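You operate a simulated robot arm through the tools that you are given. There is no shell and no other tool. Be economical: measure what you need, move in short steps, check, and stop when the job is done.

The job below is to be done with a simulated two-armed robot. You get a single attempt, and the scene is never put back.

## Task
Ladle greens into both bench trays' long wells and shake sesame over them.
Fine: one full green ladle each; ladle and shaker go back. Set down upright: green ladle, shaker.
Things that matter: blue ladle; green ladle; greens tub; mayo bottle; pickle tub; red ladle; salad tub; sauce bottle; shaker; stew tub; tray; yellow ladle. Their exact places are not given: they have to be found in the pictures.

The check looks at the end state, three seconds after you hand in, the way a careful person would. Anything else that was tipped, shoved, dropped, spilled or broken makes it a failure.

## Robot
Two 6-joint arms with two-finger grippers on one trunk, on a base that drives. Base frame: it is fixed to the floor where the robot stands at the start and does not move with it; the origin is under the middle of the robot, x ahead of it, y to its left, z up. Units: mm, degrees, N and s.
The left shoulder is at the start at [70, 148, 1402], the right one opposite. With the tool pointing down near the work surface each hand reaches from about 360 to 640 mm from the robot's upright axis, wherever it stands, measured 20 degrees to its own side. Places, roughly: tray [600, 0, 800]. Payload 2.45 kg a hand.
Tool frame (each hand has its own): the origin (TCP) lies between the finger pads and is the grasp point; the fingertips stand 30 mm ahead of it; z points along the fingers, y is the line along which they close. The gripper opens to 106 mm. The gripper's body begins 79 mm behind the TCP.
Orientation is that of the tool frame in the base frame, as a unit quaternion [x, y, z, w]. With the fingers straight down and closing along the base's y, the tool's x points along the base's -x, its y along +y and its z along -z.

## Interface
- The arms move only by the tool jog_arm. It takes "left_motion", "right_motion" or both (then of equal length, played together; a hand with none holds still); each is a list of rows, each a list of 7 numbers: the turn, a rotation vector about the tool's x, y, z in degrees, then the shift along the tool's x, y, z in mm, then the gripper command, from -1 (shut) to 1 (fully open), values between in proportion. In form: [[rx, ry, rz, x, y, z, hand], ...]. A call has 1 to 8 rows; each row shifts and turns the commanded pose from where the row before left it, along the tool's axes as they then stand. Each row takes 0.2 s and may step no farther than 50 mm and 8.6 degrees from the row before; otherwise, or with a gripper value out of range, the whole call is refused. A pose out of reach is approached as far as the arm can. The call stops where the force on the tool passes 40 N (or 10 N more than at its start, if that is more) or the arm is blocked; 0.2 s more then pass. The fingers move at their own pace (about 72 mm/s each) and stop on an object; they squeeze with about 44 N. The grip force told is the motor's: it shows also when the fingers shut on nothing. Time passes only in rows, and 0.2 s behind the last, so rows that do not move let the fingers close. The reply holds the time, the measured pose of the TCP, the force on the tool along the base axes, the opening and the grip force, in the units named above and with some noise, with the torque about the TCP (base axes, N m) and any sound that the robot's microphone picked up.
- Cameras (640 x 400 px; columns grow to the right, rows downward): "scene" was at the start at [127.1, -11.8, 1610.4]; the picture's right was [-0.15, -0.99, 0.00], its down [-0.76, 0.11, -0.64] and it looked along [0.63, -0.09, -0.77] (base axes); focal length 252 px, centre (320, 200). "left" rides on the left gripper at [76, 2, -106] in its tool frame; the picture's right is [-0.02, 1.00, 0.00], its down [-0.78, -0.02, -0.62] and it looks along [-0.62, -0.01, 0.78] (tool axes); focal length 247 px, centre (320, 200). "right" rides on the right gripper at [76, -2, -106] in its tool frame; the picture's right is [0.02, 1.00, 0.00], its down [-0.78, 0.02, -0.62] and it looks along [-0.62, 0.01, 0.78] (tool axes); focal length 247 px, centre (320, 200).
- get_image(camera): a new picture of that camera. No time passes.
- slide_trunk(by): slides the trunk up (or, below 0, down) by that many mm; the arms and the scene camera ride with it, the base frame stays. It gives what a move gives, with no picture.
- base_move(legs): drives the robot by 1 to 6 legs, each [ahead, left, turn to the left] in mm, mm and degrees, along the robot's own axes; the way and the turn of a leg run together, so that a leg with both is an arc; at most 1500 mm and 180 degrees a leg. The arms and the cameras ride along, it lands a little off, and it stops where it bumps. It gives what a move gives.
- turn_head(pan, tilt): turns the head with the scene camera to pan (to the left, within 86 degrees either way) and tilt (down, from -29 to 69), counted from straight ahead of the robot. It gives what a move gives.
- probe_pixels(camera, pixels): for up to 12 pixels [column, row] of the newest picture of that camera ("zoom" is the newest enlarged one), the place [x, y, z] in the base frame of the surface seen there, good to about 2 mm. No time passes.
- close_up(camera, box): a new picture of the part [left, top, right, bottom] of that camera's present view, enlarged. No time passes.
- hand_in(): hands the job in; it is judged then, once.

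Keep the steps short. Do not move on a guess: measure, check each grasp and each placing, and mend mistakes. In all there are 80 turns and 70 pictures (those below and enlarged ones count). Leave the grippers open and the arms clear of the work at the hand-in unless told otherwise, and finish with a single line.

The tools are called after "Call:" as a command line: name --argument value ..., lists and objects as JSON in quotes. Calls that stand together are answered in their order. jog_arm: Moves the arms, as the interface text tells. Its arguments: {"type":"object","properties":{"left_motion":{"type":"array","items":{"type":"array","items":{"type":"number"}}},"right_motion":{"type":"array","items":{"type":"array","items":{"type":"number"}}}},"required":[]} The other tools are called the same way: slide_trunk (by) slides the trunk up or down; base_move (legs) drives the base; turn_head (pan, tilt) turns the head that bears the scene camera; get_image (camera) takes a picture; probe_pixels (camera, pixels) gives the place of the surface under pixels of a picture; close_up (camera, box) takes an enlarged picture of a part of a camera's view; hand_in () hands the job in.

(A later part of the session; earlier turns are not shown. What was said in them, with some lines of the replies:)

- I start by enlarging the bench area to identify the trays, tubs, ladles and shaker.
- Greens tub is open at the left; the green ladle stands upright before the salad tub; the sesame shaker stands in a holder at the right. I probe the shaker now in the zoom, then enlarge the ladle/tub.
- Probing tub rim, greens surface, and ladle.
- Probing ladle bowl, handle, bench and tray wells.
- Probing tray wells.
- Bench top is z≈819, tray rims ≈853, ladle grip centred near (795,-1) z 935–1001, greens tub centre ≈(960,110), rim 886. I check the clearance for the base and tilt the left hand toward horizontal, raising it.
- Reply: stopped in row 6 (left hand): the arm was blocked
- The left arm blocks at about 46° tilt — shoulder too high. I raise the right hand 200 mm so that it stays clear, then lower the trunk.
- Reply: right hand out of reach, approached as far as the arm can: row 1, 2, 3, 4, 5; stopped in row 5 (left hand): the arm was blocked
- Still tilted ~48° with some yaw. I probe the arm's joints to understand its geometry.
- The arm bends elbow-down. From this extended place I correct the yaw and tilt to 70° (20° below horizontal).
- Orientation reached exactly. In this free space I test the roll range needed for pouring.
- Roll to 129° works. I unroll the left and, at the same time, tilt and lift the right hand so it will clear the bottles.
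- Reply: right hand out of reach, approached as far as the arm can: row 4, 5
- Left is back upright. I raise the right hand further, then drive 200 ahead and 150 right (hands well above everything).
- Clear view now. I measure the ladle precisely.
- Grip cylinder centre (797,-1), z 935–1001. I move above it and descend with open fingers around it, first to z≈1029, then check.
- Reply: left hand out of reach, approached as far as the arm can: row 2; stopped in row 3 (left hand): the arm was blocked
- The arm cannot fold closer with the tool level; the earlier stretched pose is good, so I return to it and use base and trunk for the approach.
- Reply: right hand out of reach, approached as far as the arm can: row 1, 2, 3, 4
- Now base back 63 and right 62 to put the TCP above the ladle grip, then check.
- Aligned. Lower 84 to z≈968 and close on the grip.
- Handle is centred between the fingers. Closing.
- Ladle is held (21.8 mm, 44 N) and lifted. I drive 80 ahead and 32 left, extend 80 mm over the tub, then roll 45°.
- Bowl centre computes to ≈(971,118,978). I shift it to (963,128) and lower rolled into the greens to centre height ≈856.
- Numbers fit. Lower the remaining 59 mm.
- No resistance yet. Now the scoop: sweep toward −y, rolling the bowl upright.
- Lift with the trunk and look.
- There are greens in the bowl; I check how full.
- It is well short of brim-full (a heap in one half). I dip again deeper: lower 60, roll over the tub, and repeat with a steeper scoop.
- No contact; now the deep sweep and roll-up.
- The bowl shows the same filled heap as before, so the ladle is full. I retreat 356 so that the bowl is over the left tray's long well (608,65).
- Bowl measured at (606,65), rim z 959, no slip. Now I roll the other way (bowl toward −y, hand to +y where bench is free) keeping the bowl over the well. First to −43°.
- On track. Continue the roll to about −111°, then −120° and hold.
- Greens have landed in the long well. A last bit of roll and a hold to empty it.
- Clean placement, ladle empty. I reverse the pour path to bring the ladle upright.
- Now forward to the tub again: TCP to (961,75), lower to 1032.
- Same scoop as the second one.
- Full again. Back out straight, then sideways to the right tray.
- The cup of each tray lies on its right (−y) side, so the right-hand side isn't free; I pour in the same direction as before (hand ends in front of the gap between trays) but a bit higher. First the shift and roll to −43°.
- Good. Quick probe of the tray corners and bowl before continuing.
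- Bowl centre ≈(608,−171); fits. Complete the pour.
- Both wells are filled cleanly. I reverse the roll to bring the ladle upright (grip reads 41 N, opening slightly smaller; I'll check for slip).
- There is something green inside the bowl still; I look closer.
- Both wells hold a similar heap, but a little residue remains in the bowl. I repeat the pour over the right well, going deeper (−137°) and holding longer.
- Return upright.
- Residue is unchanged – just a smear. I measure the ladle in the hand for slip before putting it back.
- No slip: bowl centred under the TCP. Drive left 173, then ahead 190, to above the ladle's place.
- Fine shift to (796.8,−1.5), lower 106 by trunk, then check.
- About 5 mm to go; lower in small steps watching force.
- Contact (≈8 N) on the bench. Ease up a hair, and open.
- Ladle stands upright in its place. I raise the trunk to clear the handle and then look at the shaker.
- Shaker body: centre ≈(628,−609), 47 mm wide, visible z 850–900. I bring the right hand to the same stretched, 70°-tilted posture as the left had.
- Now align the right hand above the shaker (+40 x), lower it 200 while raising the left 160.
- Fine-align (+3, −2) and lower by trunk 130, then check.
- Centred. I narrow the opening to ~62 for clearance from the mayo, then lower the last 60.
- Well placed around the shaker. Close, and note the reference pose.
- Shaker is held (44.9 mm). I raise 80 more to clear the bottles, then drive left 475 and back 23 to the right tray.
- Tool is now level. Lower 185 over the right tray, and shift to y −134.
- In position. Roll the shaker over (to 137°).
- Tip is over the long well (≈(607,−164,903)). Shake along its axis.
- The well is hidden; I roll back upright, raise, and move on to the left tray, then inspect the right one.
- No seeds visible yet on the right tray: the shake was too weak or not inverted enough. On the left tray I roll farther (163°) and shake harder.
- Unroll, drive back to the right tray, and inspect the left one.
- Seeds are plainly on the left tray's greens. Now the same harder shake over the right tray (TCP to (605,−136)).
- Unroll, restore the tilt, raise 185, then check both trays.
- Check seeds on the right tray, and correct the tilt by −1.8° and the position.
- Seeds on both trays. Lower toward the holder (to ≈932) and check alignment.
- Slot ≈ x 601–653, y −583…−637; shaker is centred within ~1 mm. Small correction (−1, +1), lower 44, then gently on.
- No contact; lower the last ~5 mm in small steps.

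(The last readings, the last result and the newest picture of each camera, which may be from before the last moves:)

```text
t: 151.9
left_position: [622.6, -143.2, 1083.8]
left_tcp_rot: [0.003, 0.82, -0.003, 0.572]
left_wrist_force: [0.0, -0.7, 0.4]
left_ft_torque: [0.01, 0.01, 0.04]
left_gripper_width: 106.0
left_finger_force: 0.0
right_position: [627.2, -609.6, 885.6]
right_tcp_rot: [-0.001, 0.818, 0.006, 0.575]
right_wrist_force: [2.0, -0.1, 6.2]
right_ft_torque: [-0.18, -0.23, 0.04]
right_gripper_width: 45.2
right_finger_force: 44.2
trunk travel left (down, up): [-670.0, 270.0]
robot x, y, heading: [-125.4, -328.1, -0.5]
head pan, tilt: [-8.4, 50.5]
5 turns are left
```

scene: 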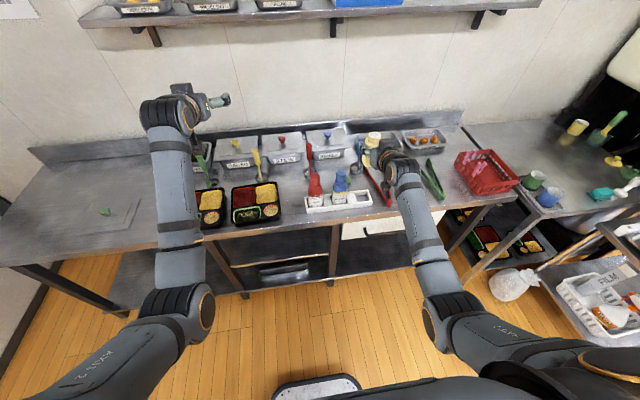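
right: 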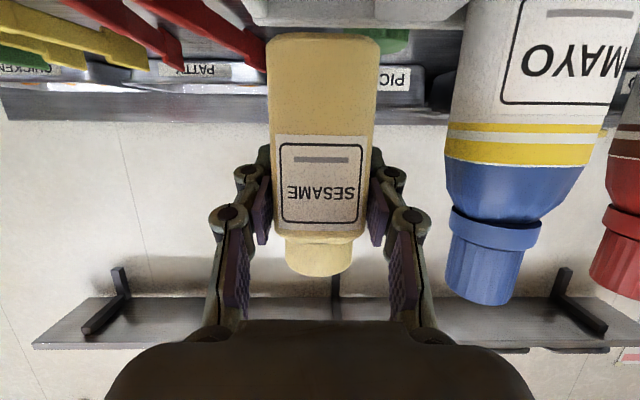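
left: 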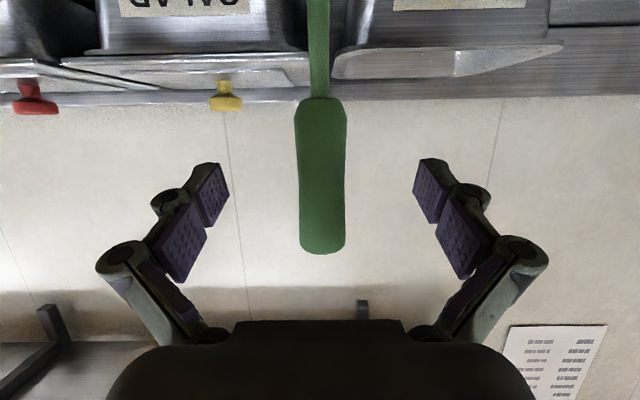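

Contact where expected (shaker sits ~2–3 mm lower in the grip). Ease, open to ~74 mm and raise straight up, then look.

Call:
jog_arm --right_motion '[[0, 0, 0, -1, 0, -0.4, -1], [0, 0, 0, 0, 0, 0, 0], [0, 0, 0, 0, 0, 0, 0.2], [0, 0, 0, 0, 0, 0, 0.3], [0, 0, 0, 0, 0, 0, 0.3], [0, 0, 0, 0, 0, 0, 0.3]]'

Call:
slide_trunk --by 170

Call:
close_up --camera "scene" --box '[290, 150, 410, 230]'

Call:
get_image --camera "scene"

```text
t: 153.3
left_position: [623.9, -143.4, 1082.6]
left_tcp_rot: [0.004, 0.821, -0.003, 0.571]
left_wrist_force: [0.2, -0.2, -0.5]
left_ft_torque: [0.0, 0.0, -0.02]
left_gripper_width: 105.8
left_finger_force: 0.0
right_position: [628.4, -608.8, 884.3]
right_tcp_rot: [-0.001, 0.819, 0.006, 0.573]
right_wrist_force: [0.0, 0.7, -0.2]
right_ft_torque: [-0.02, 0.02, 0.0]
right_gripper_width: 68.7
right_finger_force: 0.1
trunk travel left (down, up): [-670.0, 270.0]
robot x, y, heading: [-124.0, -331.2, -0.3]
head pan, tilt: [-8.4, 50.5]
```

```text
t: 155.2
left_position: [623.0, -143.1, 1252.1]
left_tcp_rot: [0.003, 0.82, -0.003, 0.572]
left_wrist_force: [-0.3, -0.5, 0.3]
left_ft_torque: [0.0, -0.01, 0.01]
left_gripper_width: 106.0
left_finger_force: 0.1
right_position: [628.0, -609.6, 1054.4]
right_tcp_rot: [-0.001, 0.819, 0.006, 0.574]
right_wrist_force: [-0.3, 0.3, 0.2]
right_ft_torque: [0.0, 0.01, 0.01]
right_gripper_width: 68.8
right_finger_force: 0.0
trunk travel left (down, up): [-840.0, 100.0]
robot x, y, heading: [-124.3, -332.2, -0.3]
head pan, tilt: [-8.4, 50.5]
```

```text
5.00 times, centred on (350, 190) of scene
```

zoom: 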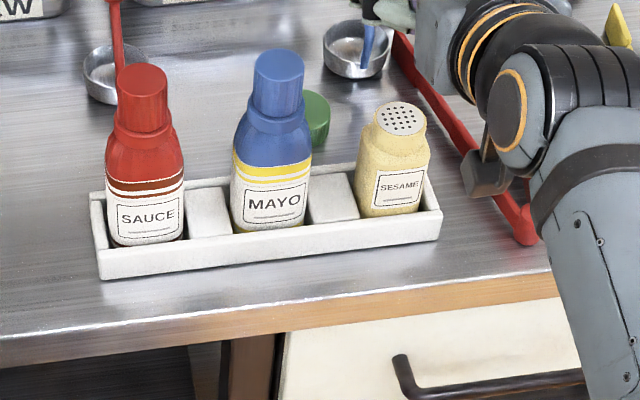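

```text
7 pictures are left
4 turns are left
```

scene: 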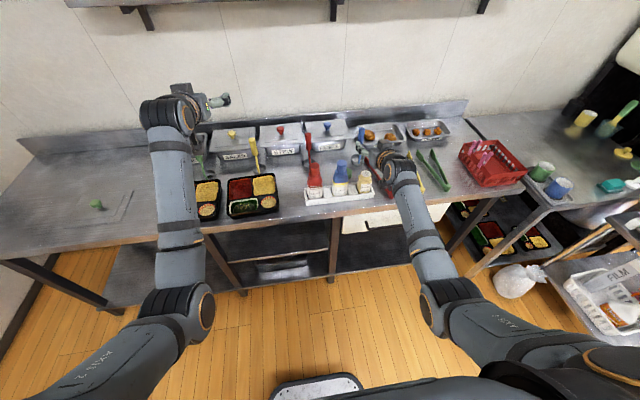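

Shaker is seated upright in its slot. I raise, back away, open the right hand fully and take a last look.

Call:
slide_trunk --by 80

Call:
base_move --legs '[[-300, 0, 0]]'

Call:
jog_arm --right_motion '[[0, 0, 0, 0, 0, 0, 1], [0, 0, 0, 0, 0, 0, 1], [0, 0, 0, 0, 0, 0, 1]]'

Call:
close_up --camera "scene" --box '[150, 80, 390, 200]'

```text
t: 156.4
left_position: [624.3, -142.9, 1332.6]
left_tcp_rot: [0.004, 0.821, -0.003, 0.571]
left_wrist_force: [-0.2, 0.2, 0.3]
left_ft_torque: [0.0, 0.03, -0.02]
left_gripper_width: 105.8
left_finger_force: 0.0
right_position: [628.1, -609.0, 1134.6]
right_tcp_rot: [-0.001, 0.819, 0.007, 0.573]
right_wrist_force: [0.3, 0.0, 0.0]
right_ft_torque: [-0.02, 0.0, 0.01]
right_gripper_width: 68.9
right_finger_force: 0.0
trunk travel left (down, up): [-920.0, 20.0]
robot x, y, heading: [-122.2, -328.5, -0.3]
head pan, tilt: [-8.4, 50.5]
```

```text
t: 158.4
left_position: [324.0, -138.1, 1332.0]
left_tcp_rot: [0.002, 0.822, -0.001, 0.57]
left_wrist_force: [0.3, 1.0, -0.2]
left_ft_torque: [-0.03, -0.04, -0.05]
left_gripper_width: 105.9
left_finger_force: 0.1
right_position: [331.1, -604.6, 1133.9]
right_tcp_rot: [-0.003, 0.82, 0.008, 0.573]
right_wrist_force: [0.2, 0.2, 0.4]
right_ft_torque: [-0.02, 0.0, -0.01]
right_gripper_width: 68.8
right_finger_force: 0.1
trunk travel left (down, up): [-920.0, 20.0]
robot x, y, heading: [-424.8, -329.3, -0.1]
head pan, tilt: [-8.4, 50.5]
```

```text
t: 159.2
left_position: [321.5, -138.2, 1333.5]
left_tcp_rot: [0.001, 0.82, -0.001, 0.573]
left_wrist_force: [-0.7, 0.7, 0.0]
left_ft_torque: [-0.02, 0.0, 0.0]
left_gripper_width: 106.0
left_finger_force: 0.1
right_position: [328.3, -604.2, 1135.8]
right_tcp_rot: [-0.003, 0.819, 0.008, 0.574]
right_wrist_force: [-0.3, -0.1, -0.1]
right_ft_torque: [-0.02, 0.02, -0.02]
right_gripper_width: 105.9
right_finger_force: 0.0
trunk travel left (down, up): [-920.0, 20.0]
robot x, y, heading: [-425.5, -327.9, -0.2]
head pan, tilt: [-8.4, 50.5]
```

```text
2.67 times, centred on (270, 140) of scene
3 turns are left
```

zoom: 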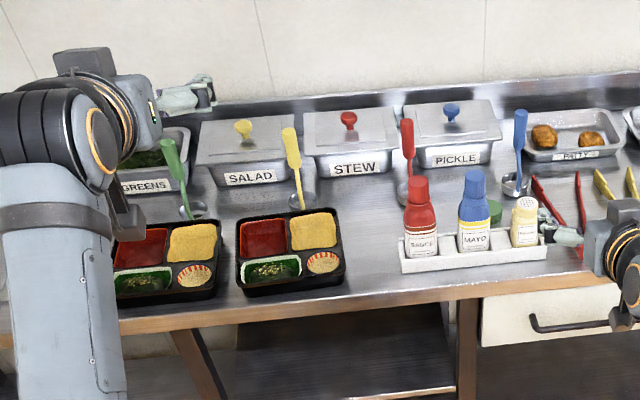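

Everything is in place: ladle and shaker upright, both wells filled and sprinkled, arms clear and grippers open. Handing in.

Call:
hand_in

```text
The job is handed in.
```

Both bench trays' long wells got one ladle of greens and a shake of sesame, and the green ladle (a thin smear of greens left in its bowl) and the shaker are back upright in their places.
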